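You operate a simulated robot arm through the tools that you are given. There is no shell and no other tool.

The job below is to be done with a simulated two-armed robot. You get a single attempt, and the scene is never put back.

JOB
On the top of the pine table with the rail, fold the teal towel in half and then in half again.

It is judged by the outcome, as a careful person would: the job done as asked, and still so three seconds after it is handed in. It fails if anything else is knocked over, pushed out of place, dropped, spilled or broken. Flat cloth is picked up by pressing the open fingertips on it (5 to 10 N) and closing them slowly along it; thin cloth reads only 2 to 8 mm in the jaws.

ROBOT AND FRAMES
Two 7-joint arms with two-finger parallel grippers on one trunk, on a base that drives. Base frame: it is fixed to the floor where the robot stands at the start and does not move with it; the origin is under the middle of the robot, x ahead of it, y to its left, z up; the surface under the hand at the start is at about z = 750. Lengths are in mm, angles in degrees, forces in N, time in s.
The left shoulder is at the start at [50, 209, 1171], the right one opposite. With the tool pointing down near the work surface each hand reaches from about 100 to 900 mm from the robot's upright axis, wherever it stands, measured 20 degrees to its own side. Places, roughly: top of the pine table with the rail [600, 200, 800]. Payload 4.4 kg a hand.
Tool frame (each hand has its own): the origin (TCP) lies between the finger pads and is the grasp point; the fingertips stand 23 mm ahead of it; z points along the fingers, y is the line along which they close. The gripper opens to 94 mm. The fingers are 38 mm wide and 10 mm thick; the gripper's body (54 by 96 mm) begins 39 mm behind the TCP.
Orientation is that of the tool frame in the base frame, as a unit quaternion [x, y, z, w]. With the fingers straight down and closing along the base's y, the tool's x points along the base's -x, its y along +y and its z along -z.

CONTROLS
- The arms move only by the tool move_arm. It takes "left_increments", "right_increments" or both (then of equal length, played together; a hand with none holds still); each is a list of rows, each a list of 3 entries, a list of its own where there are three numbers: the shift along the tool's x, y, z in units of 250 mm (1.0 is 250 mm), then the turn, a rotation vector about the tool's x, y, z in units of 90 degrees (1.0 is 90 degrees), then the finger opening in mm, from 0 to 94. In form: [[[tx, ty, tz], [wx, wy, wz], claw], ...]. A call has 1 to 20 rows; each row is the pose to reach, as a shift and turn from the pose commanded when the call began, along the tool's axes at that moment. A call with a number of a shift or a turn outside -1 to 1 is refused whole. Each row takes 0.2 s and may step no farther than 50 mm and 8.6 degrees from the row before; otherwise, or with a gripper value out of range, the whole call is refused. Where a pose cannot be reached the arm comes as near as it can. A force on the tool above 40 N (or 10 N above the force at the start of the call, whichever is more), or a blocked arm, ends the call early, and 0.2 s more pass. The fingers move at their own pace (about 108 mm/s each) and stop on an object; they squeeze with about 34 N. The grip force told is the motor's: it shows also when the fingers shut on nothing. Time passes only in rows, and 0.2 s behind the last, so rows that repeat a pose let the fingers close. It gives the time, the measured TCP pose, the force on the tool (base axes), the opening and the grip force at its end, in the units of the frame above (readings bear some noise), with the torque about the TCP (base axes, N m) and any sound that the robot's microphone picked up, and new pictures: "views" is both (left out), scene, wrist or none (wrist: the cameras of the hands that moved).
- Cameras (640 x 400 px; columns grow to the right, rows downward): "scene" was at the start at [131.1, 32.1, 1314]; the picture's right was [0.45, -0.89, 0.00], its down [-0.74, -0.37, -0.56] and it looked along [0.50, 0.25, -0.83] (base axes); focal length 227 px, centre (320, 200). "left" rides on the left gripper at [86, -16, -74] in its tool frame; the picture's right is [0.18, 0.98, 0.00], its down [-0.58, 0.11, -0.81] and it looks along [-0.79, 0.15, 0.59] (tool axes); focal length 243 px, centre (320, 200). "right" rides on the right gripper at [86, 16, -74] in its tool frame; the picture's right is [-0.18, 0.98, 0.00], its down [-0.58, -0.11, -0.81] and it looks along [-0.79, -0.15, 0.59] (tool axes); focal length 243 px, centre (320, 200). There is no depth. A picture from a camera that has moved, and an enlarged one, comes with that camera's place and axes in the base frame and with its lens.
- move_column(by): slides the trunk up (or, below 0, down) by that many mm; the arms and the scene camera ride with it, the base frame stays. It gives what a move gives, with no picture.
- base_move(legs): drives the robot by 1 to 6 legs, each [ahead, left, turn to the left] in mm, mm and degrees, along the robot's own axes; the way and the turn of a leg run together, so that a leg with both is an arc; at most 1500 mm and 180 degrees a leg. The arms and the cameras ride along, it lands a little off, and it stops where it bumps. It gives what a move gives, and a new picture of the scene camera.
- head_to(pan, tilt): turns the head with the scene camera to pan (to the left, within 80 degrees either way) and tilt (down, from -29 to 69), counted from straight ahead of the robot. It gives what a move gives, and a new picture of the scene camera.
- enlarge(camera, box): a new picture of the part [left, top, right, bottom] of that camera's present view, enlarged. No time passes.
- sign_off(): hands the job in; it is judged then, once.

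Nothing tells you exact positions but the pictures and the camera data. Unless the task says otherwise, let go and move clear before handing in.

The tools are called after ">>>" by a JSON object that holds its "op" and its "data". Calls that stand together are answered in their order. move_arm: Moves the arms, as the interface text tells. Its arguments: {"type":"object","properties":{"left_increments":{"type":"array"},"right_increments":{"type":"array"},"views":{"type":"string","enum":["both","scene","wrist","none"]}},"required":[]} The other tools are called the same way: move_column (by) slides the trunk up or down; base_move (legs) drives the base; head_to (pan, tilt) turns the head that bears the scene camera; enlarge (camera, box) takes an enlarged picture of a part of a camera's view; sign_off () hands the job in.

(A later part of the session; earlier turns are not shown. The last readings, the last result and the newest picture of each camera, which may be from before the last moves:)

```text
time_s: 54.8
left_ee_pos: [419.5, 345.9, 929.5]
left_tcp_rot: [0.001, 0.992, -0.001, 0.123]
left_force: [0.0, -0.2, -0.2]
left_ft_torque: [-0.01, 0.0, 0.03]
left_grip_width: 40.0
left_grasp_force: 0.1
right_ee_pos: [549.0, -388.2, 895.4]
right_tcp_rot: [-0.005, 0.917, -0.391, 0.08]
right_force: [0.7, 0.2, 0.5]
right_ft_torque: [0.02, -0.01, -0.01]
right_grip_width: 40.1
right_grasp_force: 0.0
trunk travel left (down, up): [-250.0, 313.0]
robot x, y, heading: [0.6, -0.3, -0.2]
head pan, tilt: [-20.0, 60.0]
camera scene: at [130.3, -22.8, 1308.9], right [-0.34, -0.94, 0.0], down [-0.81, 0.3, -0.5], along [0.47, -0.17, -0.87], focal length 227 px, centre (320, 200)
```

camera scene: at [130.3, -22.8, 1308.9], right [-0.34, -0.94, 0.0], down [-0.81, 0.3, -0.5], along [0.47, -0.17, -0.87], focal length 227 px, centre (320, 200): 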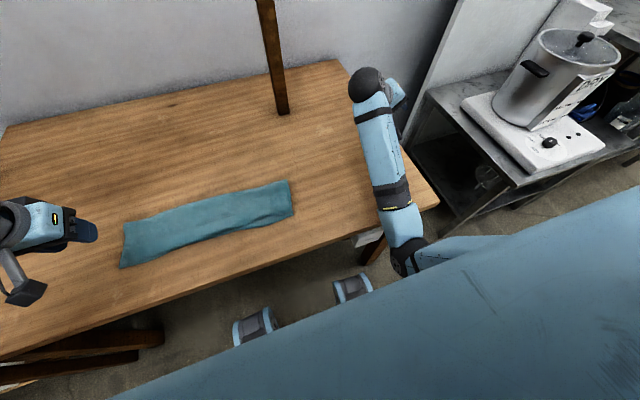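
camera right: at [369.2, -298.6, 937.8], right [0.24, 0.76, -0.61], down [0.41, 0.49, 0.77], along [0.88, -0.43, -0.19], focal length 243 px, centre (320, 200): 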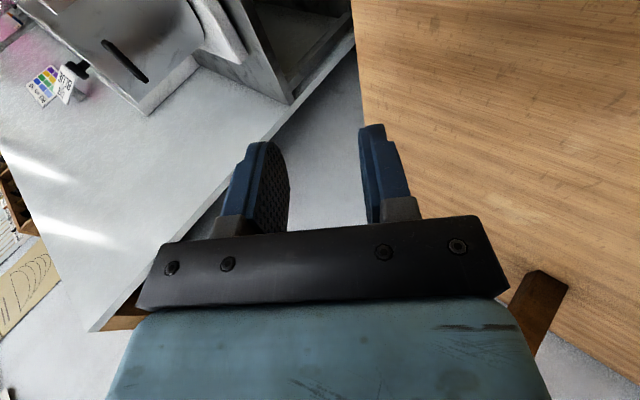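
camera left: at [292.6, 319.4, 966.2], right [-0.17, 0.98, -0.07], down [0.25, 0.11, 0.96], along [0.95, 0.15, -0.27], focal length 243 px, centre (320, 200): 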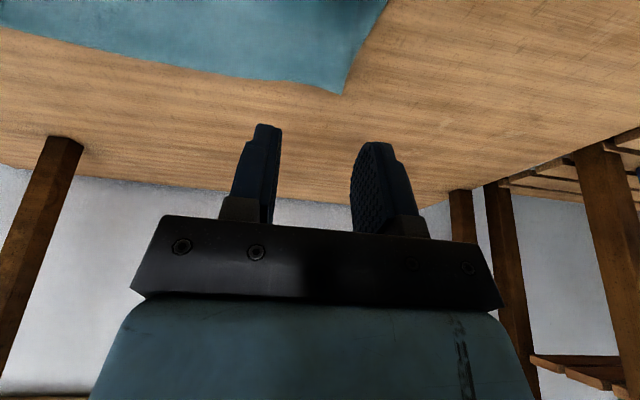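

That helped: the hand came forward, and I can now see the elbow tucked inboard against the torso. Continuing forward.

>>> {"op": "move_arm", "data": {"right_increments": [[[-0.06, 0.003, 0.009], [0, 0, 0], 40], [[-0.12, 0.006, 0.018], [0, 0, 0], 40], [[-0.18, 0.01, 0.027], [0, 0, 0], 40], [[-0.24, 0.013, 0.036], [0, 0, 0], 40], [[-0.32, 0.017, 0.048], [0, 0, 0], 40], [[-0.395, 0.021, 0.06], [0, 0, 0], 40]], "views": "scene"}}

```text
time_s: 56.2
left_ee_pos: [418.0, 345.3, 927.8]
left_tcp_rot: [-0.001, 0.993, 0.0, 0.122]
left_force: [0.5, 0.6, 0.7]
left_ft_torque: [0.02, 0.01, 0.02]
left_grip_width: 40.1
left_grasp_force: 0.1
right_ee_pos: [649.0, -386.6, 896.3]
right_tcp_rot: [-0.005, 0.917, -0.391, 0.08]
right_force: [-0.1, 0.2, -0.2]
right_ft_torque: [0.04, 0.0, 0.02]
right_grip_width: 40.0
right_grasp_force: 0.2
trunk travel left (down, up): [-250.0, 313.0]
robot x, y, heading: [0.5, 0.8, 0.1]
head pan, tilt: [-20.0, 60.0]
camera scene: at [130.5, -22.6, 1308.9], right [-0.34, -0.94, 0.0], down [-0.81, 0.3, -0.5], along [0.47, -0.17, -0.87], focal length 227 px, centre (320, 200)
```

scene: 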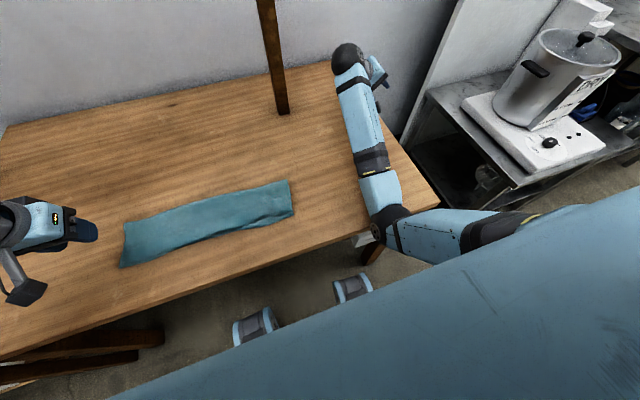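

The right arm now follows exactly and the elbow is clear. Leveling the right hand.

>>> {"op": "move_arm", "data": {"right_increments": [[[0, 0, 0], [-0.085, 0.017, 0.001], 40], [[0, 0, 0], [-0.17, 0.035, 0.002], 40], [[0, 0, 0], [-0.256, 0.052, 0.003], 40], [[0, 0, 0], [-0.341, 0.07, 0.004], 40], [[0, 0, 0], [-0.427, 0.088, 0.006], 40], [[0, 0, 0], [-0.512, 0.105, 0.007], 40], [[0, 0, 0], [-0.512, 0.105, 0.007], 40]], "left_increments": [[[0, 0, 0], [0, 0.03, 0], 40], [[0, 0, 0], [0, 0.06, 0], 40], [[0, 0, 0], [0, 0.09, 0], 40], [[0, 0, 0], [0, 0.12, 0], 40], [[0, 0, 0], [0, 0.14, 0], 40], [[0, 0, 0], [0, 0.156, 0], 40], [[0, 0, 0], [0, 0.156, 0], 40]], "views": "scene"}}

```text
time_s: 57.8
left_ee_pos: [419.7, 344.6, 929.1]
left_tcp_rot: [0.0, 1.0, 0.0, 0.0]
left_force: [-0.3, 0.4, -0.7]
left_ft_torque: [0.01, -0.02, 0.0]
left_grip_width: 39.9
left_grasp_force: 0.0
right_ee_pos: [649.2, -388.4, 895.8]
right_tcp_rot: [0.001, 1.0, 0.001, 0.0]
right_force: [-0.6, -0.3, -1.0]
right_ft_torque: [0.04, -0.04, -0.01]
right_grip_width: 40.0
right_grasp_force: 0.1
trunk travel left (down, up): [-250.0, 313.0]
robot x, y, heading: [-0.8, 0.3, -0.1]
head pan, tilt: [-20.0, 60.0]
camera scene: at [130.2, -22.9, 1308.9], right [-0.34, -0.94, 0.0], down [-0.81, 0.3, -0.5], along [0.47, -0.17, -0.87], focal length 227 px, centre (320, 200)
```

scene: 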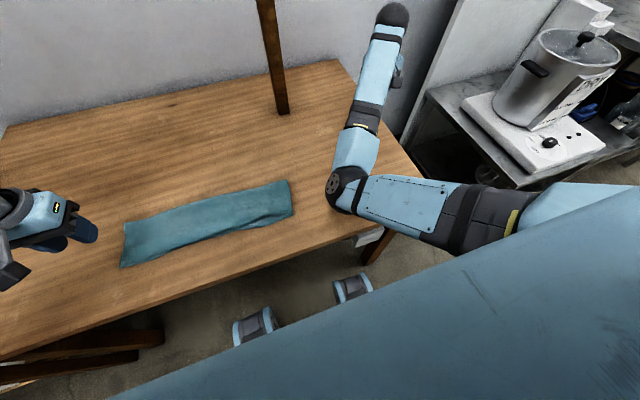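

Both hands are level and free again. The left arm is in the better configuration, so it will do the second fold, taking the left end (y≈378) over to the right end; I'll turn it 90° above that end and raise the right hand out of the way.

>>> {"op": "move_arm", "data": {"left_increments": [[[-0.02, 0.012, 0.02], [0, 0, 0.09], 40], [[-0.04, 0.024, 0.04], [0, 0, 0.18], 40], [[-0.06, 0.036, 0.06], [0, 0, 0.27], 40], [[-0.08, 0.048, 0.08], [0, 0, 0.36], 40], [[-0.1, 0.06, 0.1], [0, 0, 0.45], 40], [[-0.12, 0.072, 0.12], [0, 0, 0.54], 40], [[-0.14, 0.084, 0.14], [0, 0, 0.63], 40], [[-0.16, 0.096, 0.16], [0, 0, 0.72], 40], [[-0.18, 0.108, 0.18], [0, 0, 0.81], 40], [[-0.2, 0.12, 0.2], [0, 0, 0.9], 40], [[-0.22, 0.132, 0.22], [0, 0, 0.99], 40], [[-0.24, 0.144, 0.24], [0, 0, 1.0], 40]], "right_increments": [[[0, 0.03, -0.04], [0, 0, 0], 40], [[0, 0.06, -0.08], [0, 0, 0], 40], [[0, 0.09, -0.12], [0, 0, 0], 40], [[0, 0.12, -0.16], [0, 0, 0], 40], [[0, 0.15, -0.2], [0, 0, 0], 40], [[0, 0.18, -0.24], [0, 0, 0], 40], [[0, 0.21, -0.28], [0, 0, 0], 40], [[0, 0.24, -0.32], [0, 0, 0], 40], [[0, 0.24, -0.36], [0, 0, 0], 40], [[0, 0.24, -0.4], [0, 0, 0], 40], [[0, 0.24, -0.4], [0, 0, 0], 40], [[0, 0.24, -0.4], [0, 0, 0], 40]], "views": "wrist"}}

>>> {"op": "head_to", "data": {"pan": 5, "tilt": 60}}

```text
time_s: 60.4
left_ee_pos: [478.8, 381.6, 869.0]
left_tcp_rot: [0.708, 0.706, 0.0, 0.0]
left_force: [-0.1, 0.4, 0.5]
left_ft_torque: [0.03, -0.01, 0.08]
left_grip_width: 40.1
left_grasp_force: 0.1
right_ee_pos: [681.7, -353.2, 972.7]
right_tcp_rot: [0.001, 1.0, 0.0, 0.002]
right_force: [0.2, 0.9, -0.3]
right_ft_torque: [0.02, 0.0, 0.0]
right_grip_width: 39.9
right_grasp_force: 0.1
right hand out of reach, approached as far as the arm can: row 5, 6, 7, 8, 9, 10, 11, 12
trunk travel left (down, up): [-250.0, 313.0]
robot x, y, heading: [-0.5, 1.6, -0.3]
head pan, tilt: [-20.0, 60.0]
camera right: at [596.2, -336.5, 1046.0], right [0.19, 0.98, 0.0], down [0.58, -0.11, 0.81], along [0.79, -0.15, -0.59], focal length 243 px, centre (320, 200)
camera left: at [463.8, 468.8, 942.6], right [0.98, 0.18, 0.0], down [0.11, -0.58, 0.81], along [0.15, -0.79, -0.59], focal length 243 px, centre (320, 200)
```

right: 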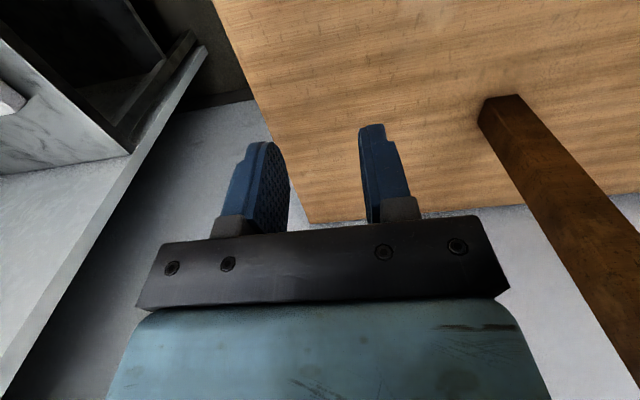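
left: 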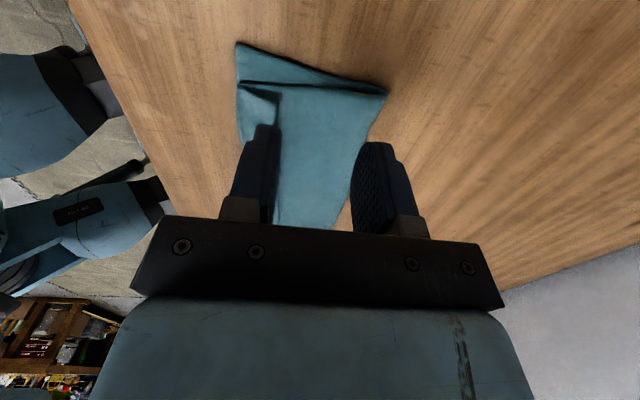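

```text
time_s: 61.3
left_ee_pos: [479.4, 382.2, 868.7]
left_tcp_rot: [0.707, 0.707, 0.0, 0.001]
left_force: [0.4, 0.0, 0.4]
left_ft_torque: [0.03, -0.01, -0.02]
left_grip_width: 40.0
left_grasp_force: 0.0
right_ee_pos: [680.4, -352.6, 972.9]
right_tcp_rot: [0.001, 1.0, -0.001, 0.002]
right_force: [-0.2, -0.3, -0.3]
right_ft_torque: [0.01, 0.01, 0.01]
right_grip_width: 40.0
right_grasp_force: 0.0
trunk travel left (down, up): [-250.0, 313.0]
robot x, y, heading: [0.9, 4.7, -0.1]
head pan, tilt: [5.0, 60.0]
camera scene: at [134.1, 5.8, 1308.9], right [0.09, -1.0, 0.0], down [-0.86, -0.07, -0.5], along [0.5, 0.04, -0.87], focal length 227 px, centre (320, 200)
```

scene: 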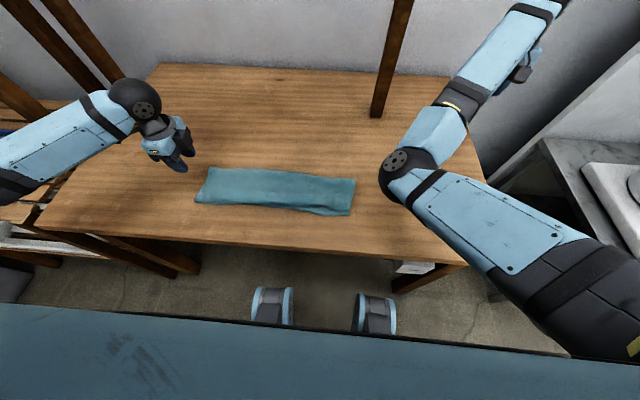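

The left hand hovers over the left end; the upper layer seems slightly inset there. I'll enlarge both views to see the layer edges.

>>> {"op": "enlarge", "data": {"camera": "left", "box": [200, 20, 440, 170]}}

>>> {"op": "enlarge", "data": {"camera": "scene", "box": [180, 140, 372, 260]}}

```text
2.67 times, centred on (320, 95) of left
camera zoom: at [463.6, 468.5, 942.8], right [0.98, 0.18, 0.0], down [0.11, -0.58, 0.81], along [0.15, -0.79, -0.59], focal length 647 px, centre (320, 480)
```

zoom: 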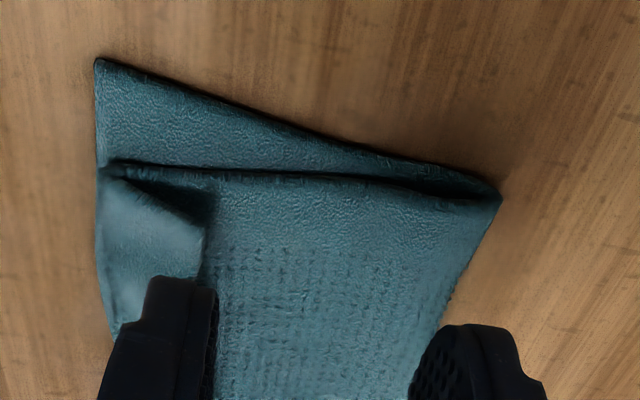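

```text
3.33 times, centred on (276, 200) of scene
camera zoom: at [134.1, 5.8, 1308.9], right [0.09, -1.0, 0.0], down [-0.86, -0.07, -0.5], along [0.5, 0.04, -0.87], focal length 757 px, centre (467, 200)
```

zoom: 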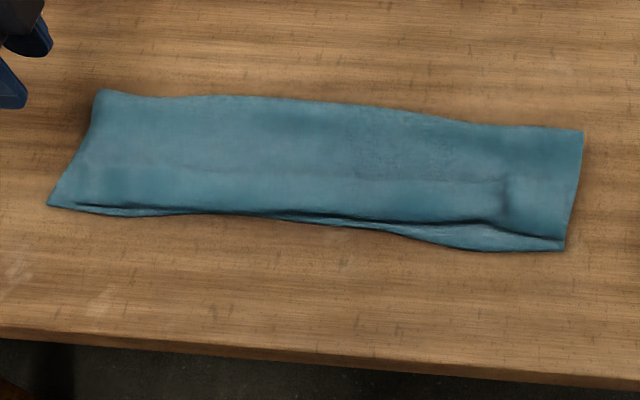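

Close up, the upper layer at the left end is inset up to 30 mm with a small turned-back flap at its near corner. I'll back the left hand off a little for an unobstructed look at both this end and the flap.

>>> {"op": "move_arm", "data": {"left_increments": [[[0.06, 0, -0.06], [0, 0, 0], 20], [[0.12, -0.05, -0.12], [0, 0, 0], 20], [[0.2, -0.1, -0.2], [0, 0, 0], 20]], "views": "wrist"}}

>>> {"op": "enlarge", "data": {"camera": "left", "box": [220, 20, 412, 140]}}

```text
time_s: 62.1
left_ee_pos: [453.3, 431.7, 919.2]
left_tcp_rot: [0.708, 0.706, 0.0, 0.0]
left_force: [-0.1, 0.3, 0.2]
left_ft_torque: [0.0, -0.03, -0.01]
left_grip_width: 19.8
left_grasp_force: 0.0
right_ee_pos: [680.3, -352.2, 972.0]
right_tcp_rot: [0.0, 1.0, -0.001, 0.002]
right_force: [-0.4, 0.3, -0.2]
right_ft_torque: [-0.01, -0.01, 0.0]
right_grip_width: 39.9
right_grasp_force: 0.0
trunk travel left (down, up): [-250.0, 313.0]
robot x, y, heading: [5.3, -3.7, 0.2]
head pan, tilt: [5.0, 60.0]
camera left: at [437.3, 518.0, 993.4], right [0.98, 0.18, 0.0], down [0.11, -0.58, 0.81], along [0.15, -0.79, -0.59], focal length 243 px, centre (320, 200)
```

left: 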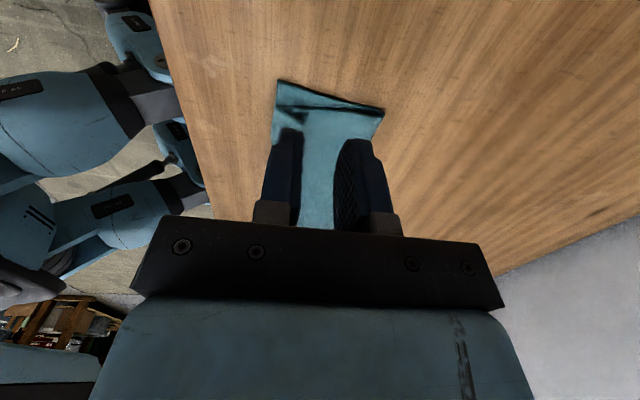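

```text
3.33 times, centred on (316, 80) of left
camera zoom: at [437.3, 518.0, 993.4], right [0.98, 0.18, 0.0], down [0.11, -0.58, 0.81], along [0.15, -0.79, -0.59], focal length 809 px, centre (333, 600)
```

zoom: 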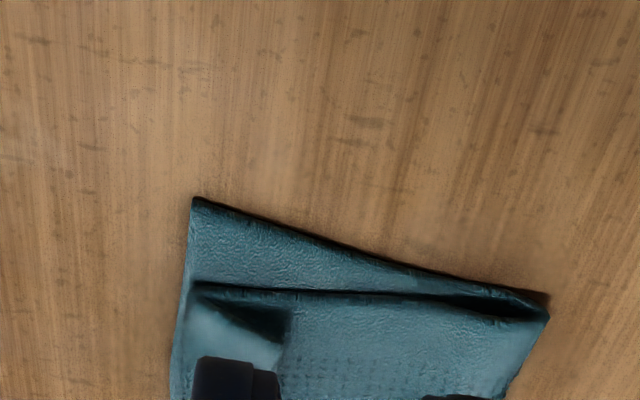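

There's a hem-like flap at the near-left corner of the upper layer. I'll zoom in on both near corners from the scene camera to judge how raised these flaps are.

>>> {"op": "enlarge", "data": {"camera": "scene", "box": [188, 160, 268, 210]}}

>>> {"op": "enlarge", "data": {"camera": "scene", "box": [290, 170, 370, 220]}}

```text
8.00 times, centred on (228, 185) of scene
camera zoom: at [133.3, 5.9, 1309.0], right [0.09, -1.0, 0.0], down [-0.86, -0.07, -0.5], along [0.5, 0.04, -0.87], focal length 1816 px, centre (1056, 320)
```

zoom: 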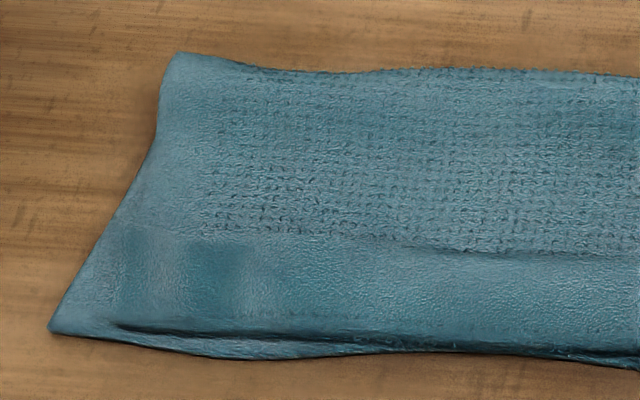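

```text
8.00 times, centred on (330, 195) of scene
camera zoom: at [133.3, 5.9, 1309.0], right [0.09, -1.0, 0.0], down [-0.86, -0.07, -0.5], along [0.5, 0.04, -0.87], focal length 1816 px, centre (240, 240)
```

zoom: 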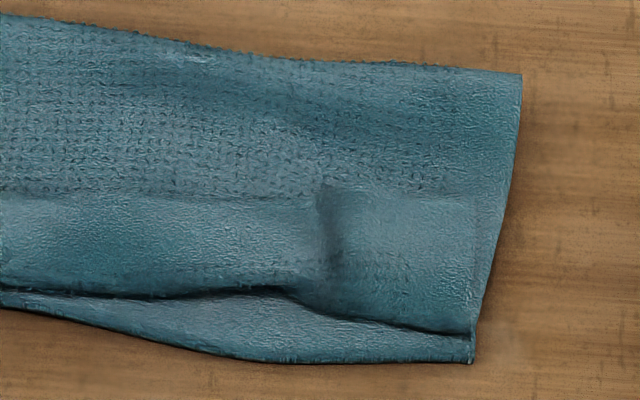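

Good news: it isn't a flap, just leftover puckers and a slight inset on the towel's smooth border band, so the first fold is sound. Now I'll tuck the right arm back so its elbow leaves the space the left hand will need.

>>> {"op": "move_arm", "data": {"right_increments": [[[0.09, -0.02, 0.03], [0, 0, 0], 40], [[0.18, -0.04, 0.06], [0, 0, 0], 40], [[0.27, -0.06, 0.1], [0, 0, 0], 40], [[0.36, -0.08, 0.13], [0, 0, 0], 40], [[0.44, -0.1, 0.15], [0, 0, 0], 40], [[0.48, -0.112, 0.168], [0, 0, 0], 40]], "views": "scene"}}

```text
time_s: 63.5
left_ee_pos: [454.1, 430.8, 920.1]
left_tcp_rot: [0.707, 0.707, 0.0, 0.001]
left_force: [0.6, 0.4, 1.1]
left_ft_torque: [0.01, -0.01, 0.0]
left_grip_width: 20.1
left_grasp_force: 0.1
right_ee_pos: [590.3, -422.9, 924.0]
right_tcp_rot: [0.013, 1.0, -0.009, 0.012]
right_force: [1.1, 0.7, -0.2]
right_ft_torque: [0.0, 0.01, 0.01]
right_grip_width: 40.1
right_grasp_force: 0.0
right hand out of reach, approached as far as the arm can: row 1, 2, 3, 4, 5, 6
trunk travel left (down, up): [-250.0, 313.0]
robot x, y, heading: [-3.3, -1.9, 0.1]
head pan, tilt: [5.0, 60.0]
camera scene: at [134.0, 5.7, 1309.0], right [0.09, -1.0, 0.0], down [-0.86, -0.07, -0.5], along [0.5, 0.04, -0.87], focal length 227 px, centre (320, 200)
```

scene: 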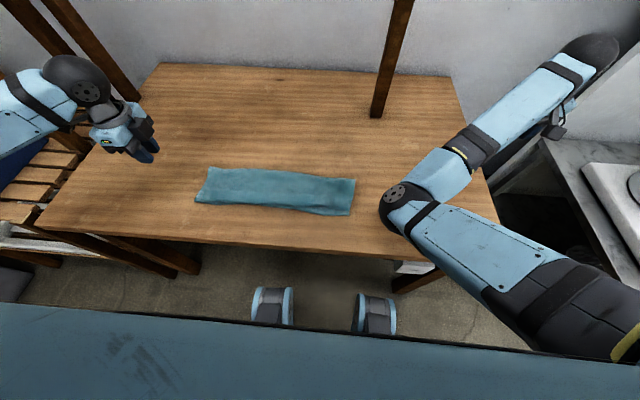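

The right elbow still sits inboard at about [313,-104,1000]. Earlier the elbow swung outward when that hand was yawed, so I'll try that while moving the hand inward and forward, away from the bench.

>>> {"op": "move_arm", "data": {"right_increments": [[[-0.03, 0.05, 0], [0, 0, -0.09], 40], [[-0.06, 0.1, 0], [0, 0, -0.18], 40], [[-0.09, 0.15, 0], [0, 0, -0.27], 40], [[-0.12, 0.2, 0], [0, 0, -0.36], 40], [[-0.15, 0.25, 0], [0, 0, -0.45], 40], [[-0.15, 0.3, 0], [0, 0, -0.54], 40], [[-0.15, 0.3, 0], [0, 0, -0.63], 40], [[-0.15, 0.3, 0], [0, 0, -0.72], 40], [[-0.15, 0.3, 0], [0, 0, -0.8], 40]], "views": "scene"}}

```text
time_s: 65.7
left_ee_pos: [453.5, 430.6, 918.5]
left_tcp_rot: [0.708, 0.707, 0.0, 0.001]
left_force: [-0.5, 0.1, -0.2]
left_ft_torque: [0.02, 0.04, 0.01]
left_grip_width: 20.1
left_grasp_force: 0.1
right_ee_pos: [641.8, -366.1, 915.5]
right_tcp_rot: [-0.573, 0.819, -0.022, 0.002]
right_force: [-0.2, 0.2, 0.4]
right_ft_torque: [-0.02, 0.0, 0.01]
right_grip_width: 39.8
right_grasp_force: 0.1
right hand out of reach, approached as far as the arm can: row 1, 2, 3, 4, 5, 6, 7, 8, 9
trunk travel left (down, up): [-250.0, 313.0]
robot x, y, heading: [0.9, -1.5, 0.1]
head pan, tilt: [5.0, 60.0]
stopped in row 9 (right hand): the arm was blocked; the commanded pose is now the measured one
camera scene: at [134.1, 5.5, 1308.9], right [0.09, -1.0, 0.0], down [-0.86, -0.07, -0.5], along [0.5, 0.04, -0.87], focal length 227 px, centre (320, 200)
```

scene: 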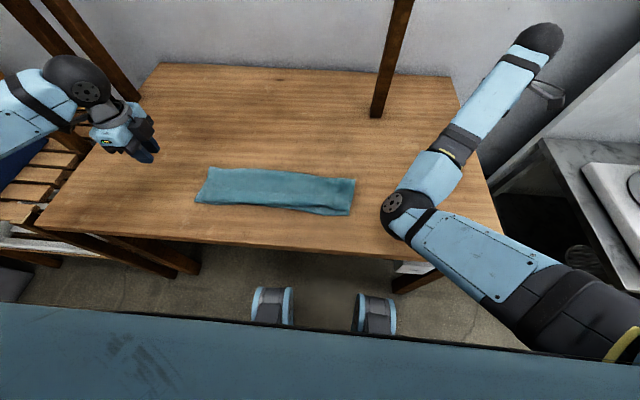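

The elbow won't flip, but it is still about 150 mm from where the left wrist will go, so I'll leave the right arm there. Now the left hand goes down to the left end at about [485,370], close above the cloth.

>>> {"op": "move_arm", "data": {"left_increments": [[[-0.06, 0.03, 0.1], [0, 0, 0], 42], [[-0.12, 0.06, 0.2], [0, 0, 0], 42], [[-0.18, 0.09, 0.3], [0, 0, 0], 42], [[-0.242, 0.126, 0.4], [0, 0, 0], 42], [[-0.242, 0.126, 0.46], [0, 0, 0], 42], [[-0.242, 0.126, 0.5], [0, 0, 0], 42], [[-0.242, 0.126, 0.5], [0, 0, 0], 42]]}}

>>> {"op": "enlarge", "data": {"camera": "scene", "box": [150, 140, 310, 240]}}

```text
time_s: 67.3
left_ee_pos: [485.3, 370.8, 794.2]
left_tcp_rot: [0.707, 0.707, -0.001, 0.0]
left_force: [-0.3, 0.5, -0.2]
left_ft_torque: [0.0, 0.02, 0.0]
left_grip_width: 41.9
left_grasp_force: 0.0
right_ee_pos: [642.0, -367.0, 915.3]
right_tcp_rot: [-0.573, 0.819, -0.022, 0.001]
right_force: [-0.5, -0.6, 0.6]
right_ft_torque: [0.01, 0.05, 0.02]
right_grip_width: 40.2
right_grasp_force: 0.0
trunk travel left (down, up): [-250.0, 313.0]
robot x, y, heading: [-0.7, -2.9, 0.0]
head pan, tilt: [5.0, 60.0]
camera scene: at [134.0, 5.9, 1308.9], right [0.09, -1.0, 0.0], down [-0.86, -0.07, -0.5], along [0.5, 0.04, -0.87], focal length 227 px, centre (320, 200)
camera left: at [469.4, 458.1, 868.1], right [0.98, 0.18, 0.0], down [0.11, -0.58, 0.81], along [0.15, -0.79, -0.59], focal length 243 px, centre (320, 200)
```

scene: 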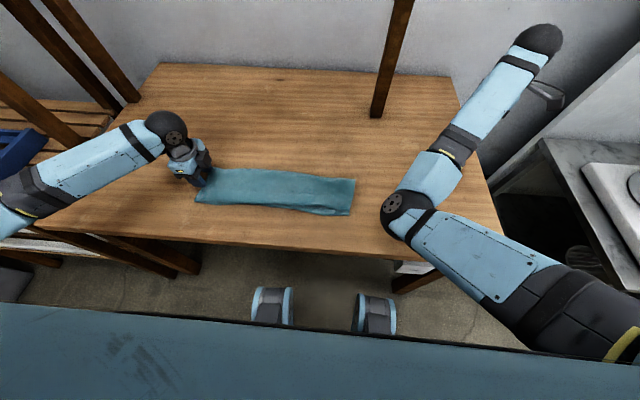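
left: 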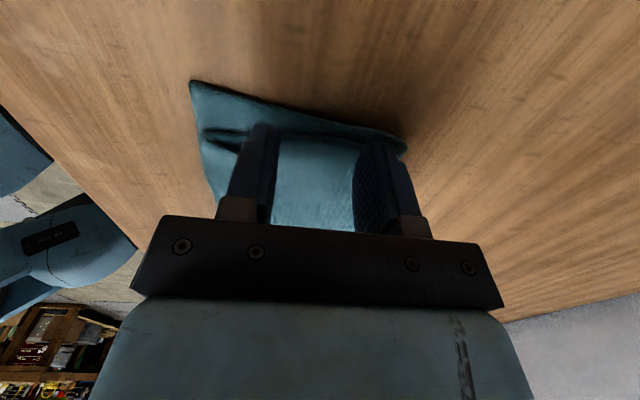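

```text
4.00 times, centred on (230, 190) of scene
camera zoom: at [134.0, 5.9, 1308.9], right [0.09, -1.0, 0.0], down [-0.86, -0.07, -0.5], along [0.5, 0.04, -0.87], focal length 908 px, centre (680, 240)
```

zoom: 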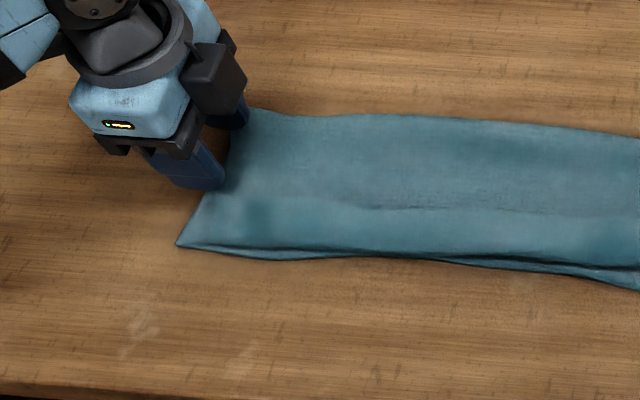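

The jaws straddle the end's middle; I'll shift 4 mm inward and press down to find contact on the double layer.

>>> {"op": "move_arm", "data": {"left_increments": [[[-0.016, -0.012, 0.02], [0, 0, 0], 42], [[-0.016, -0.012, 0.044], [0, 0, 0], 42], [[-0.016, -0.012, 0.056], [0, 0, 0], 42], [[-0.016, -0.012, 0.064], [0, 0, 0], 42], [[-0.016, -0.012, 0.07], [0, 0, 0], 42]], "views": "wrist"}}

```text
time_s: 68.5
left_ee_pos: [481.6, 366.4, 779.5]
left_tcp_rot: [0.707, 0.707, 0.002, 0.001]
left_force: [1.0, 4.3, 15.9]
left_ft_torque: [-0.06, -0.03, 0.04]
left_grip_width: 41.6
left_grasp_force: 0.1
right_ee_pos: [639.6, -367.5, 915.8]
right_tcp_rot: [-0.572, 0.82, -0.02, 0.002]
right_force: [0.8, 0.9, 0.2]
right_ft_torque: [0.03, -0.03, -0.02]
right_grip_width: 40.0
right_grasp_force: 0.0
trunk travel left (down, up): [-250.0, 313.0]
robot x, y, heading: [-1.8, 3.4, 0.0]
head pan, tilt: [5.0, 60.0]
camera left: at [466.1, 453.6, 853.0], right [0.98, 0.18, 0.0], down [0.11, -0.58, 0.81], along [0.15, -0.79, -0.59], focal length 243 px, centre (320, 200)
```

left: 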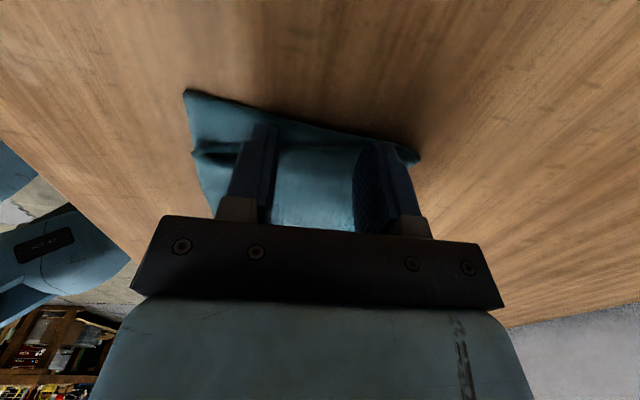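

I have 16 N on the double layer, which suits gripping both. Closing slowly.

>>> {"op": "move_arm", "data": {"left_increments": [[[0, 0, 0], [0, 0, 0], 39], [[0, 0, 0], [0, 0, 0], 36], [[0, 0, 0], [0, 0, 0], 33], [[0, 0, 0], [0, 0, 0], 30], [[0, 0, 0], [0, 0, 0], 27], [[0, 0, 0], [0, 0, 0], 24], [[0, 0, 0], [0, 0, 0], 21], [[0, 0, 0], [0, 0, 0], 18], [[0, 0, 0], [0, 0, 0], 15], [[0, 0, 0], [0, 0, 0], 12], [[0, 0, 0], [0, 0, 0], 9], [[0, 0, 0], [0, 0, 0], 6], [[0, 0, 0], [0, 0, 0], 3], [[0, 0, 0], [0, 0, 0], 0], [[0, 0, 0], [0, 0, 0], 0]], "views": "both"}}

>>> {"op": "enlarge", "data": {"camera": "left", "box": [160, 50, 480, 250]}}

```text
time_s: 71.7
left_ee_pos: [480.7, 366.2, 778.6]
left_tcp_rot: [0.707, 0.707, 0.001, 0.0]
left_force: [2.9, -0.5, 26.2]
left_ft_torque: [-0.35, -0.09, 0.01]
left_grip_width: 7.4
left_grasp_force: 33.4
right_ee_pos: [639.3, -368.4, 915.9]
right_tcp_rot: [-0.573, 0.819, -0.023, 0.003]
right_force: [-0.1, -0.3, 0.2]
right_ft_torque: [0.02, -0.02, 0.01]
right_grip_width: 39.9
right_grasp_force: 0.1
trunk travel left (down, up): [-250.0, 313.0]
robot x, y, heading: [1.2, 2.6, -0.2]
head pan, tilt: [5.0, 60.0]
camera scene: at [132.2, 4.3, 1309.3], right [0.09, -1.0, 0.0], down [-0.86, -0.07, -0.5], along [0.5, 0.04, -0.86], focal length 227 px, centre (320, 200)
camera left: at [465.4, 452.5, 852.9], right [0.98, 0.18, 0.0], down [0.11, -0.58, 0.81], along [0.15, -0.79, -0.59], focal length 243 px, centre (320, 200)
```

scene: 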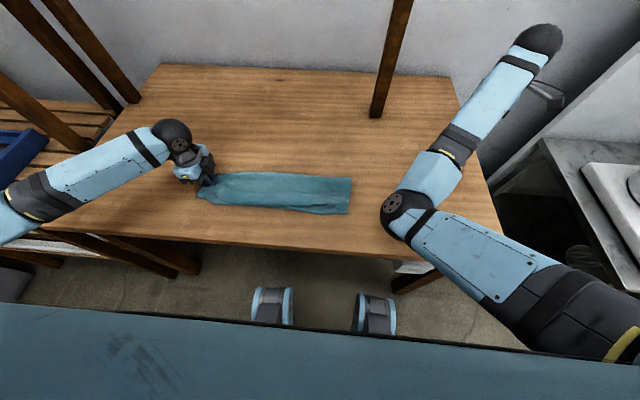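
left: 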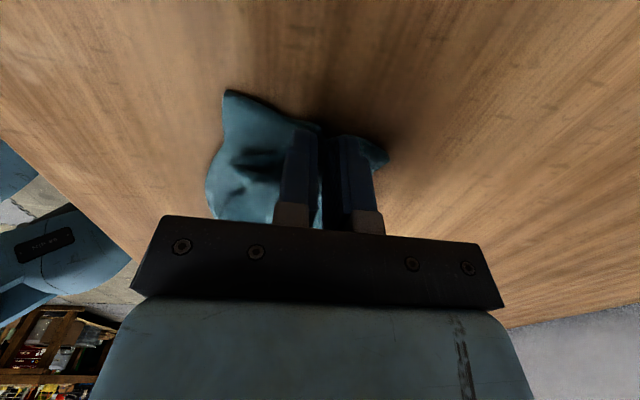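

```text
2.00 times, centred on (320, 150) of left
camera zoom: at [465.4, 452.5, 852.9], right [0.98, 0.18, 0.0], down [0.11, -0.58, 0.81], along [0.15, -0.79, -0.59], focal length 485 px, centre (320, 300)
```

zoom: 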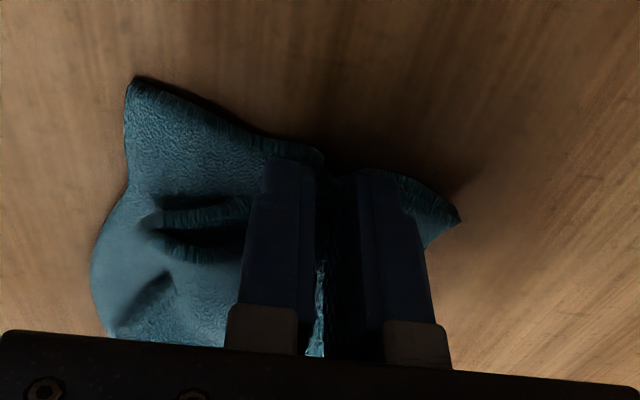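

The jaws read 7.4 mm, so both layers are held. Now lift and swing the left end toward the middle, pausing above the fold line at about y=170.

>>> {"op": "move_arm", "data": {"left_increments": [[[0, 0, -0.05], [0, 0, 0], 0], [[-0.06, 0, -0.14], [0, 0, 0], 0], [[-0.14, 0, -0.24], [0, 0, 0], 0], [[-0.24, 0, -0.33], [0, 0, 0], 0], [[-0.36, -0.005, -0.41], [0, 0, 0], 0], [[-0.48, -0.01, -0.47], [0, 0, 0], 0], [[-0.6, -0.015, -0.51], [0, 0, 0], 0], [[-0.72, -0.02, -0.53], [0, 0, 0], 0]], "views": "both"}}

>>> {"op": "enlarge", "data": {"camera": "scene", "box": [180, 100, 420, 250]}}

```text
time_s: 73.5
left_ee_pos: [480.5, 186.2, 908.7]
left_tcp_rot: [0.708, 0.706, 0.0, 0.001]
left_force: [-0.2, 0.2, 0.1]
left_ft_torque: [-0.03, 0.05, -0.03]
left_grip_width: 7.1
left_grasp_force: 34.0
right_ee_pos: [640.2, -367.0, 913.9]
right_tcp_rot: [-0.574, 0.819, -0.022, 0.002]
right_force: [0.3, -0.6, 0.4]
right_ft_torque: [-0.02, -0.01, 0.0]
right_grip_width: 40.1
right_grasp_force: 0.0
trunk travel left (down, up): [-250.0, 313.0]
robot x, y, heading: [0.9, 0.8, 0.1]
head pan, tilt: [5.0, 60.0]
camera scene: at [134.4, 5.2, 1308.9], right [0.09, -1.0, 0.0], down [-0.86, -0.07, -0.5], along [0.5, 0.04, -0.87], focal length 227 px, centre (320, 200)
camera left: at [463.3, 272.3, 982.8], right [0.98, 0.18, 0.0], down [0.11, -0.58, 0.81], along [0.15, -0.79, -0.59], focal length 243 px, centre (320, 200)
```

scene: 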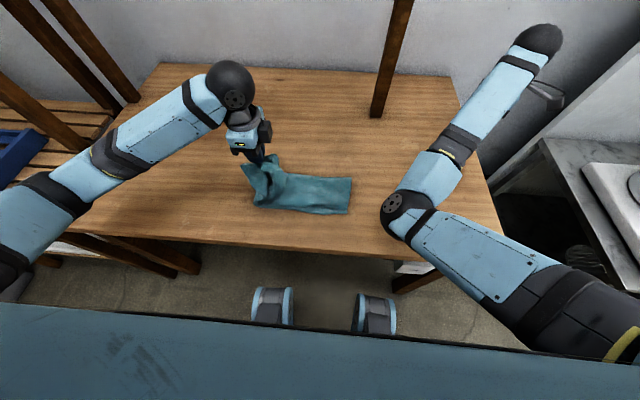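
left: 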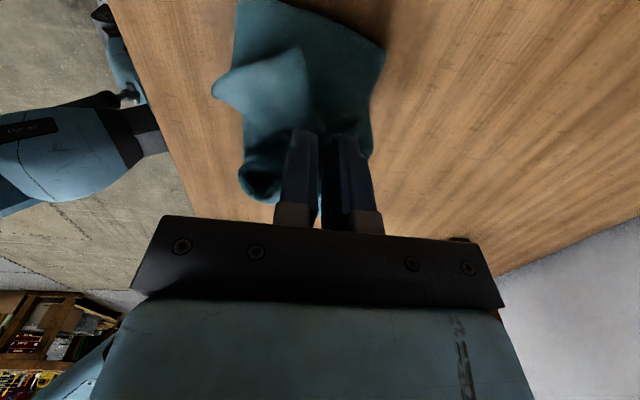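

```text
2.67 times, centred on (300, 175) of scene
camera zoom: at [134.4, 5.2, 1308.9], right [0.09, -1.0, 0.0], down [-0.86, -0.07, -0.5], along [0.5, 0.04, -0.87], focal length 606 px, centre (373, 267)
```

zoom: 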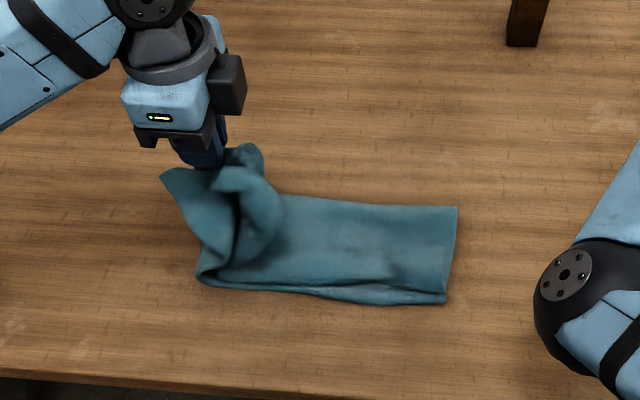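

Both layers are lifted and folding nicely. Before bringing the left hand across, I'll roll the right hand back to its earlier pose, which tucked its elbow away from the middle.

>>> {"op": "move_arm", "data": {"right_increments": [[[0, 0, 0], [0.048, 0.022, 0.072], 40], [[0, 0, 0], [0.096, 0.044, 0.145], 40], [[0, 0, 0], [0.144, 0.067, 0.217], 40], [[0, 0, 0], [0.192, 0.089, 0.289], 40], [[0, 0, 0], [0.24, 0.111, 0.362], 40], [[0, 0, 0], [0.287, 0.133, 0.434], 40], [[0, 0, 0], [0.335, 0.155, 0.506], 40], [[0, 0, 0], [0.383, 0.178, 0.578], 40], [[0, 0, 0], [0.431, 0.2, 0.651], 40], [[0, 0, 0], [0.479, 0.222, 0.723], 40]], "views": "scene"}}

```text
time_s: 75.7
left_ee_pos: [479.4, 185.4, 908.1]
left_tcp_rot: [0.707, 0.707, 0.0, 0.0]
left_force: [-0.2, 0.0, -0.2]
left_ft_torque: [-0.03, 0.03, -0.02]
left_grip_width: 6.9
left_grasp_force: 34.0
right_ee_pos: [644.3, -367.8, 923.1]
right_tcp_rot: [-0.002, 0.916, -0.392, 0.085]
right_force: [0.4, 0.1, 0.7]
right_ft_torque: [-0.02, 0.02, -0.02]
right_grip_width: 40.1
right_grasp_force: 0.1
trunk travel left (down, up): [-250.0, 313.0]
robot x, y, heading: [-0.0, -0.5, 0.1]
head pan, tilt: [5.0, 60.0]
camera scene: at [134.2, 6.0, 1308.9], right [0.09, -1.0, 0.0], down [-0.86, -0.07, -0.5], along [0.5, 0.04, -0.87], focal length 227 px, centre (320, 200)
```

scene: 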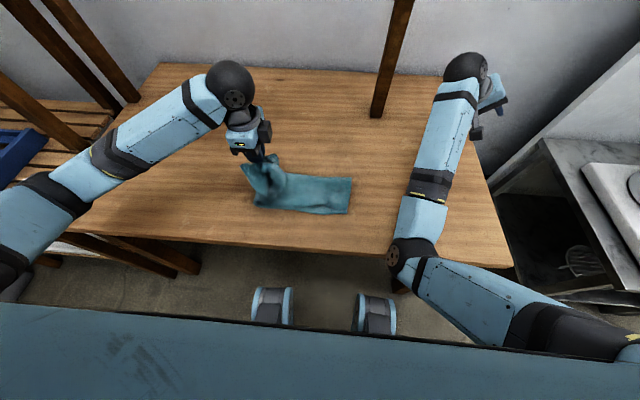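

The elbow is now well back. I'll pull the right hand a bit further back and out, to a place it has already been, for more clearance.

>>> {"op": "move_arm", "data": {"right_increments": [[[0.065, -0.026, 0.013], [0, 0, 0], 40], [[0.13, -0.052, 0.026], [0, 0, 0], 40], [[0.195, -0.078, 0.04], [0, 0, 0], 40], [[0.26, -0.104, 0.053], [0, 0, 0], 40], [[0.327, -0.131, 0.066], [0, 0, 0], 40]], "views": "scene"}}

```text
time_s: 77.1
left_ee_pos: [479.5, 186.4, 908.4]
left_tcp_rot: [0.707, 0.707, 0.0, 0.0]
left_force: [0.0, -0.2, 0.0]
left_ft_torque: [0.01, 0.01, -0.04]
left_grip_width: 6.6
left_grasp_force: 33.4
right_ee_pos: [574.1, -423.9, 957.6]
right_tcp_rot: [0.015, 0.908, -0.405, 0.109]
right_force: [0.7, -0.2, -0.4]
right_ft_torque: [0.02, -0.01, 0.01]
right_grip_width: 40.3
right_grasp_force: 0.1
trunk travel left (down, up): [-250.0, 313.0]
robot x, y, heading: [2.3, 0.0, -0.0]
head pan, tilt: [5.0, 60.0]
stopped in row 5 (right hand): the arm was blocked; the commanded pose is now the measured one
camera scene: at [134.3, 5.8, 1308.9], right [0.09, -1.0, 0.0], down [-0.86, -0.07, -0.5], along [0.5, 0.04, -0.87], focal length 227 px, centre (320, 200)
```

scene: 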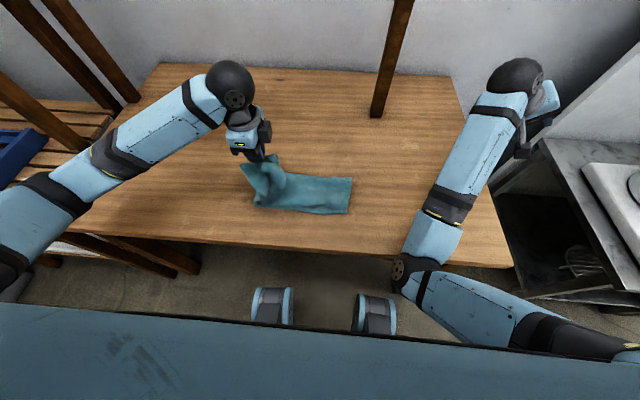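

The right arm is well clear. Now I'll bring the left end across and down onto the right end, with a slight tilt.

>>> {"op": "move_arm", "data": {"left_increments": [[[-0.1, 0, 0], [0, 0.03, 0], 0], [[-0.2, 0, 0.02], [0, 0.06, 0], 0], [[-0.3, 0, 0.045], [0, 0.09, 0], 0], [[-0.4, 0, 0.085], [0, 0.12, 0], 0], [[-0.5, 0, 0.135], [0, 0.15, 0], 0], [[-0.59, -0.005, 0.195], [0, 0.18, 0], 0], [[-0.67, -0.01, 0.255], [0, 0.21, 0], 0], [[-0.74, -0.01, 0.315], [0, 0.24, 0], 0], [[-0.79, -0.01, 0.365], [0, 0.26, 0], 0], [[-0.825, -0.01, 0.405], [0, 0.28, 0], 0], [[-0.835, -0.01, 0.43], [0, 0.28, 0], 0], [[-0.835, -0.01, 0.43], [0, 0.28, 0], 0]], "views": "both"}}

>>> {"op": "enlarge", "data": {"camera": "scene", "box": [220, 100, 460, 250]}}

```text
time_s: 79.7
left_ee_pos: [477.4, -22.6, 799.5]
left_tcp_rot: [0.69, 0.69, 0.154, -0.154]
left_force: [0.2, 3.7, 7.2]
left_ft_torque: [0.08, 0.05, -0.01]
left_grip_width: 7.0
left_grasp_force: 34.1
right_ee_pos: [574.5, -423.1, 956.7]
right_tcp_rot: [0.014, 0.907, -0.407, 0.108]
right_force: [-0.2, -0.1, 0.2]
right_ft_torque: [-0.03, 0.02, -0.01]
right_grip_width: 40.1
right_grasp_force: 0.1
trunk travel left (down, up): [-250.0, 313.0]
robot x, y, heading: [-0.6, 0.3, 0.2]
head pan, tilt: [5.0, 60.0]
camera scene: at [133.7, 6.1, 1309.1], right [0.09, -1.0, 0.0], down [-0.86, -0.08, -0.5], along [0.5, 0.04, -0.87], focal length 227 px, centre (320, 200)
camera left: at [460.7, 24.1, 905.0], right [0.98, 0.17, 0.08], down [0.11, -0.87, 0.48], along [0.15, -0.47, -0.87], focal length 243 px, centre (320, 200)
```

scene: 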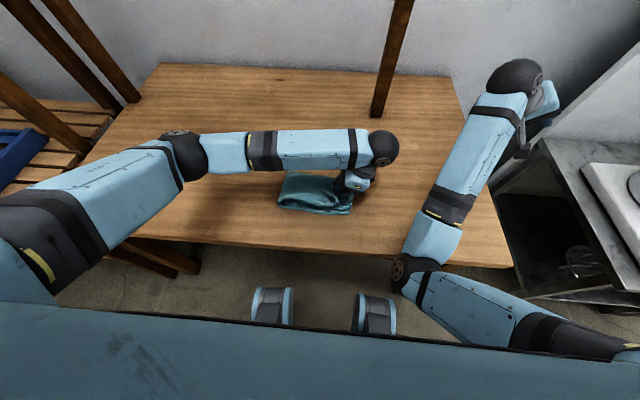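
left: 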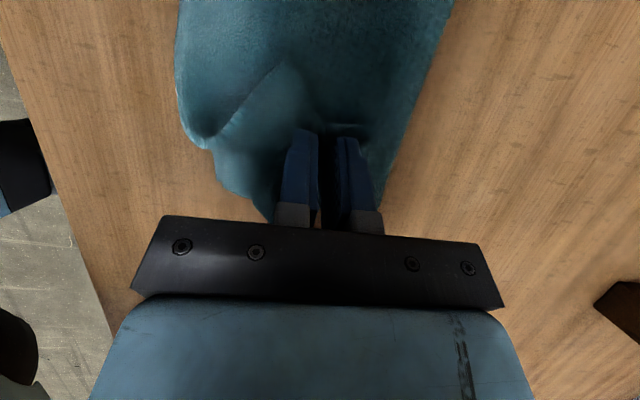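

```text
2.67 times, centred on (340, 175) of scene
camera zoom: at [133.7, 6.1, 1309.1], right [0.09, -1.0, 0.0], down [-0.86, -0.08, -0.5], along [0.5, 0.04, -0.87], focal length 606 px, centre (267, 267)
```

zoom: 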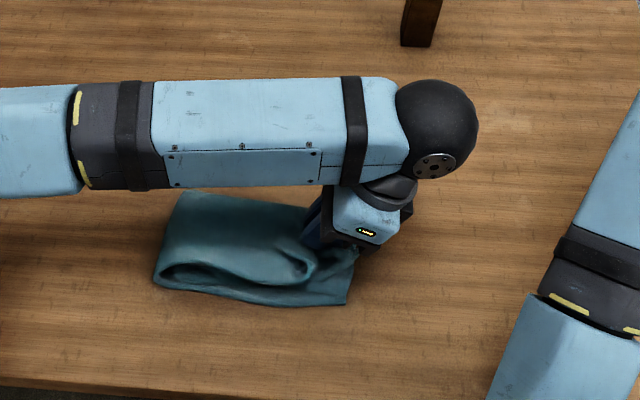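

The end has landed in place, with the near corner still a little curled. I'll slide about 8 mm further right, open gently, and back away along the fingers.

>>> {"op": "move_arm", "data": {"left_increments": [[[-0.015, 0, -0.007], [0, 0, 0], 0], [[-0.029, 0, -0.012], [0, 0, 0], 0], [[-0.029, 0, -0.012], [0, 0, 0], 10], [[-0.029, 0, -0.012], [0, 0, 0], 18], [[-0.029, 0, -0.012], [0, 0, 0], 26], [[-0.029, 0, -0.012], [0, 0, 0], 34], [[-0.029, 0, -0.012], [0, 0, 0], 40], [[-0.029, 0, -0.06], [0, 0, 0], 40], [[-0.029, 0, -0.14], [0, 0, 0], 40], [[-0.0, 0, -0.28], [0, 0, 0], 40]], "views": "both"}}

>>> {"op": "enlarge", "data": {"camera": "scene", "box": [240, 140, 400, 240]}}

>>> {"op": "enlarge", "data": {"camera": "left", "box": [160, 0, 480, 200]}}

```text
time_s: 81.9
left_ee_pos: [477.8, -51.4, 864.1]
left_tcp_rot: [0.69, 0.69, 0.155, -0.155]
left_force: [-0.9, 0.2, 0.1]
left_ft_torque: [0.01, -0.01, 0.0]
left_grip_width: 39.9
left_grasp_force: 0.2
right_ee_pos: [574.7, -423.7, 956.4]
right_tcp_rot: [0.015, 0.908, -0.405, 0.107]
right_force: [0.2, -1.5, -0.3]
right_ft_torque: [0.0, 0.01, -0.02]
right_grip_width: 40.2
right_grasp_force: 0.1
trunk travel left (down, up): [-250.0, 313.0]
robot x, y, heading: [-0.9, -1.0, -0.0]
head pan, tilt: [5.0, 60.0]
camera scene: at [133.7, 5.6, 1308.9], right [0.09, -1.0, 0.0], down [-0.86, -0.07, -0.5], along [0.5, 0.04, -0.87], focal length 227 px, centre (320, 200)
camera left: at [461.4, -4.5, 968.5], right [0.98, 0.17, 0.08], down [0.11, -0.87, 0.48], along [0.15, -0.46, -0.87], focal length 243 px, centre (320, 200)
```

scene: 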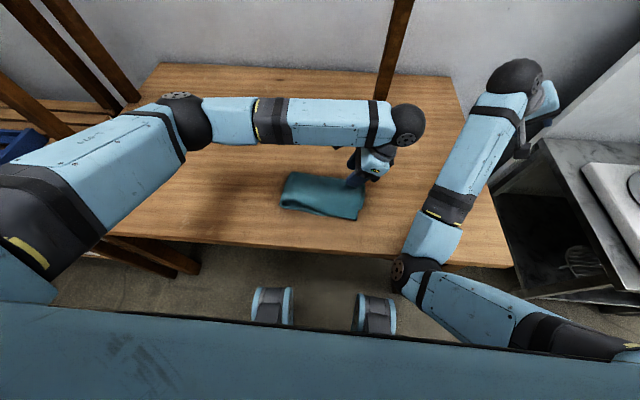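
left: 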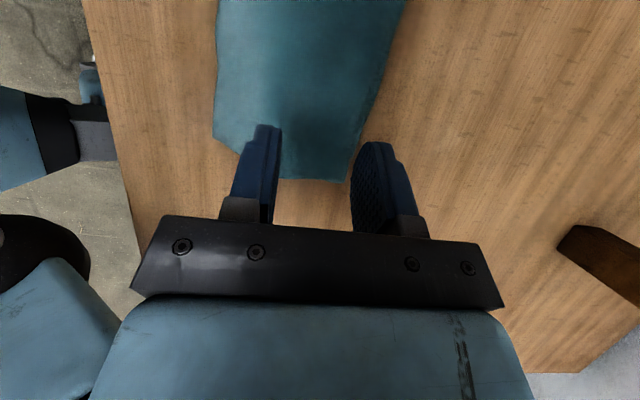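

```text
4.00 times, centred on (320, 190) of scene
camera zoom: at [133.7, 5.6, 1308.9], right [0.09, -1.0, 0.0], down [-0.86, -0.07, -0.5], along [0.5, 0.04, -0.87], focal length 908 px, centre (320, 240)
```

zoom: 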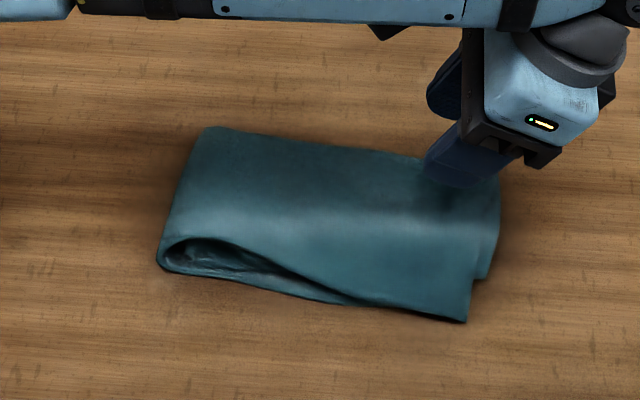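

```text
2.00 times, centred on (320, 100) of left
camera zoom: at [461.4, -4.5, 968.5], right [0.98, 0.17, 0.08], down [0.11, -0.87, 0.48], along [0.15, -0.46, -0.87], focal length 485 px, centre (320, 400)
```

zoom: 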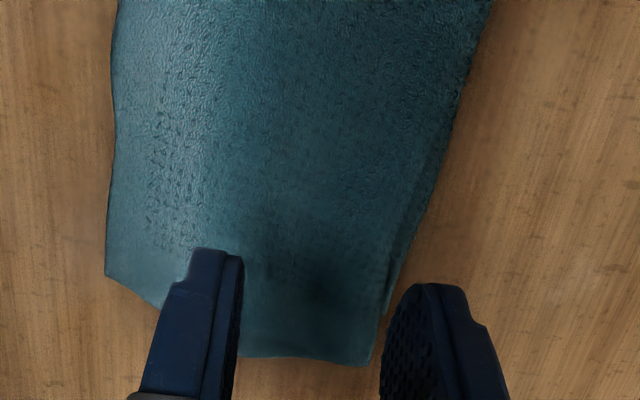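

The second fold landed neatly as a quarter rectangle, with only a slightly open loop at the fold's near side. I'll raise the left arm and move it clear to inspect fully.

>>> {"op": "move_arm", "data": {"left_increments": [[[0.084, 0, -0.181], [0, 0, 0], 40], [[0.168, 0, -0.362], [0, 0, 0], 40], [[0.313, 0, -0.295], [0, -0.06, 0], 40], [[0.458, 0, -0.228], [0, -0.12, 0], 40], [[0.603, 0, -0.161], [0, -0.18, 0], 40], [[0.748, 0, -0.094], [0, -0.24, 0], 40], [[0.893, 0, -0.026], [0, -0.28, 0], 40]], "views": "none"}}

>>> {"op": "move_arm", "data": {"left_increments": [[[0.15, 0, 0], [0, 0, 0], 40], [[0.3, 0, 0], [0, 0, 0], 40], [[0.45, 0, 0], [0, 0, 0], 40], [[0.6, 0, 0], [0, 0, 0], 40], [[0.75, 0, 0], [0, 0, 0], 40], [[0.9, 0, 0], [0, 0, 0], 40]], "views": "both"}}

>>> {"op": "enlarge", "data": {"camera": "scene", "box": [240, 140, 400, 240]}}

```text
time_s: 83.5
left_ee_pos: [474.6, 147.4, 965.7]
left_tcp_rot: [0.708, 0.706, 0.0, 0.002]
left_force: [-0.2, 0.6, -0.4]
left_ft_torque: [-0.03, 0.0, 0.04]
left_grip_width: 39.8
left_grasp_force: 0.0
right_ee_pos: [573.6, -421.7, 956.4]
right_tcp_rot: [0.014, 0.907, -0.406, 0.109]
right_force: [1.3, -0.8, 0.0]
right_ft_torque: [0.01, 0.01, 0.03]
right_grip_width: 39.8
right_grasp_force: 0.1
trunk travel left (down, up): [-250.0, 313.0]
robot x, y, heading: [-0.7, 1.4, 0.0]
head pan, tilt: [5.0, 60.0]
```

```text
time_s: 84.9
left_ee_pos: [476.0, 372.2, 964.7]
left_tcp_rot: [0.708, 0.706, 0.001, 0.001]
left_force: [0.4, 0.6, -0.4]
left_ft_torque: [0.01, 0.03, -0.02]
left_grip_width: 39.8
left_grasp_force: 0.0
right_ee_pos: [574.2, -423.3, 956.4]
right_tcp_rot: [0.015, 0.907, -0.406, 0.109]
right_force: [-0.2, -0.3, 0.5]
right_ft_torque: [-0.02, -0.02, 0.04]
right_grip_width: 40.3
right_grasp_force: 0.1
trunk travel left (down, up): [-250.0, 313.0]
robot x, y, heading: [1.7, -2.6, -0.1]
head pan, tilt: [5.0, 60.0]
camera scene: at [133.6, 6.4, 1309.0], right [0.09, -1.0, 0.0], down [-0.86, -0.08, -0.5], along [0.5, 0.04, -0.87], focal length 227 px, centre (320, 200)
camera left: at [460.9, 457.8, 1039.3], right [0.98, 0.18, 0.0], down [0.11, -0.58, 0.81], along [0.15, -0.79, -0.59], focal length 243 px, centre (320, 200)
```

scene: 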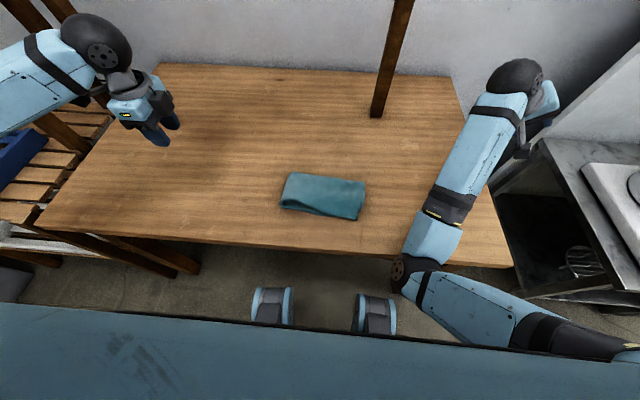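
left: 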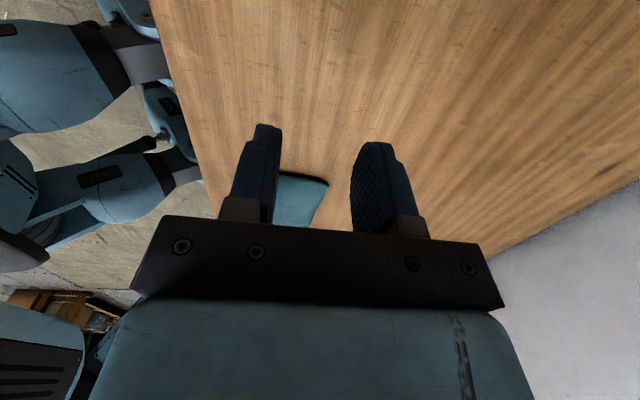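

```text
4.00 times, centred on (320, 190) of scene
camera zoom: at [133.6, 6.4, 1309.0], right [0.09, -1.0, 0.0], down [-0.86, -0.08, -0.5], along [0.5, 0.04, -0.87], focal length 908 px, centre (320, 240)
```

zoom: 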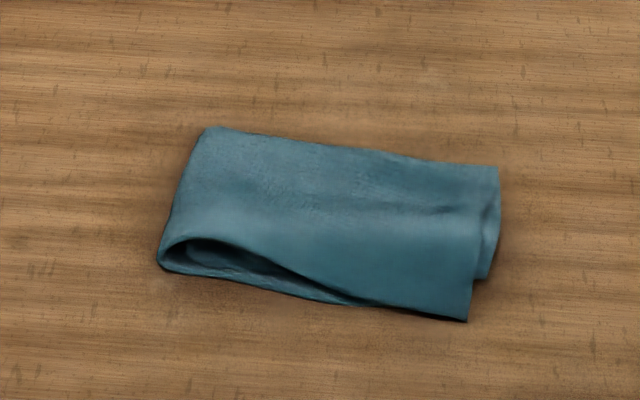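

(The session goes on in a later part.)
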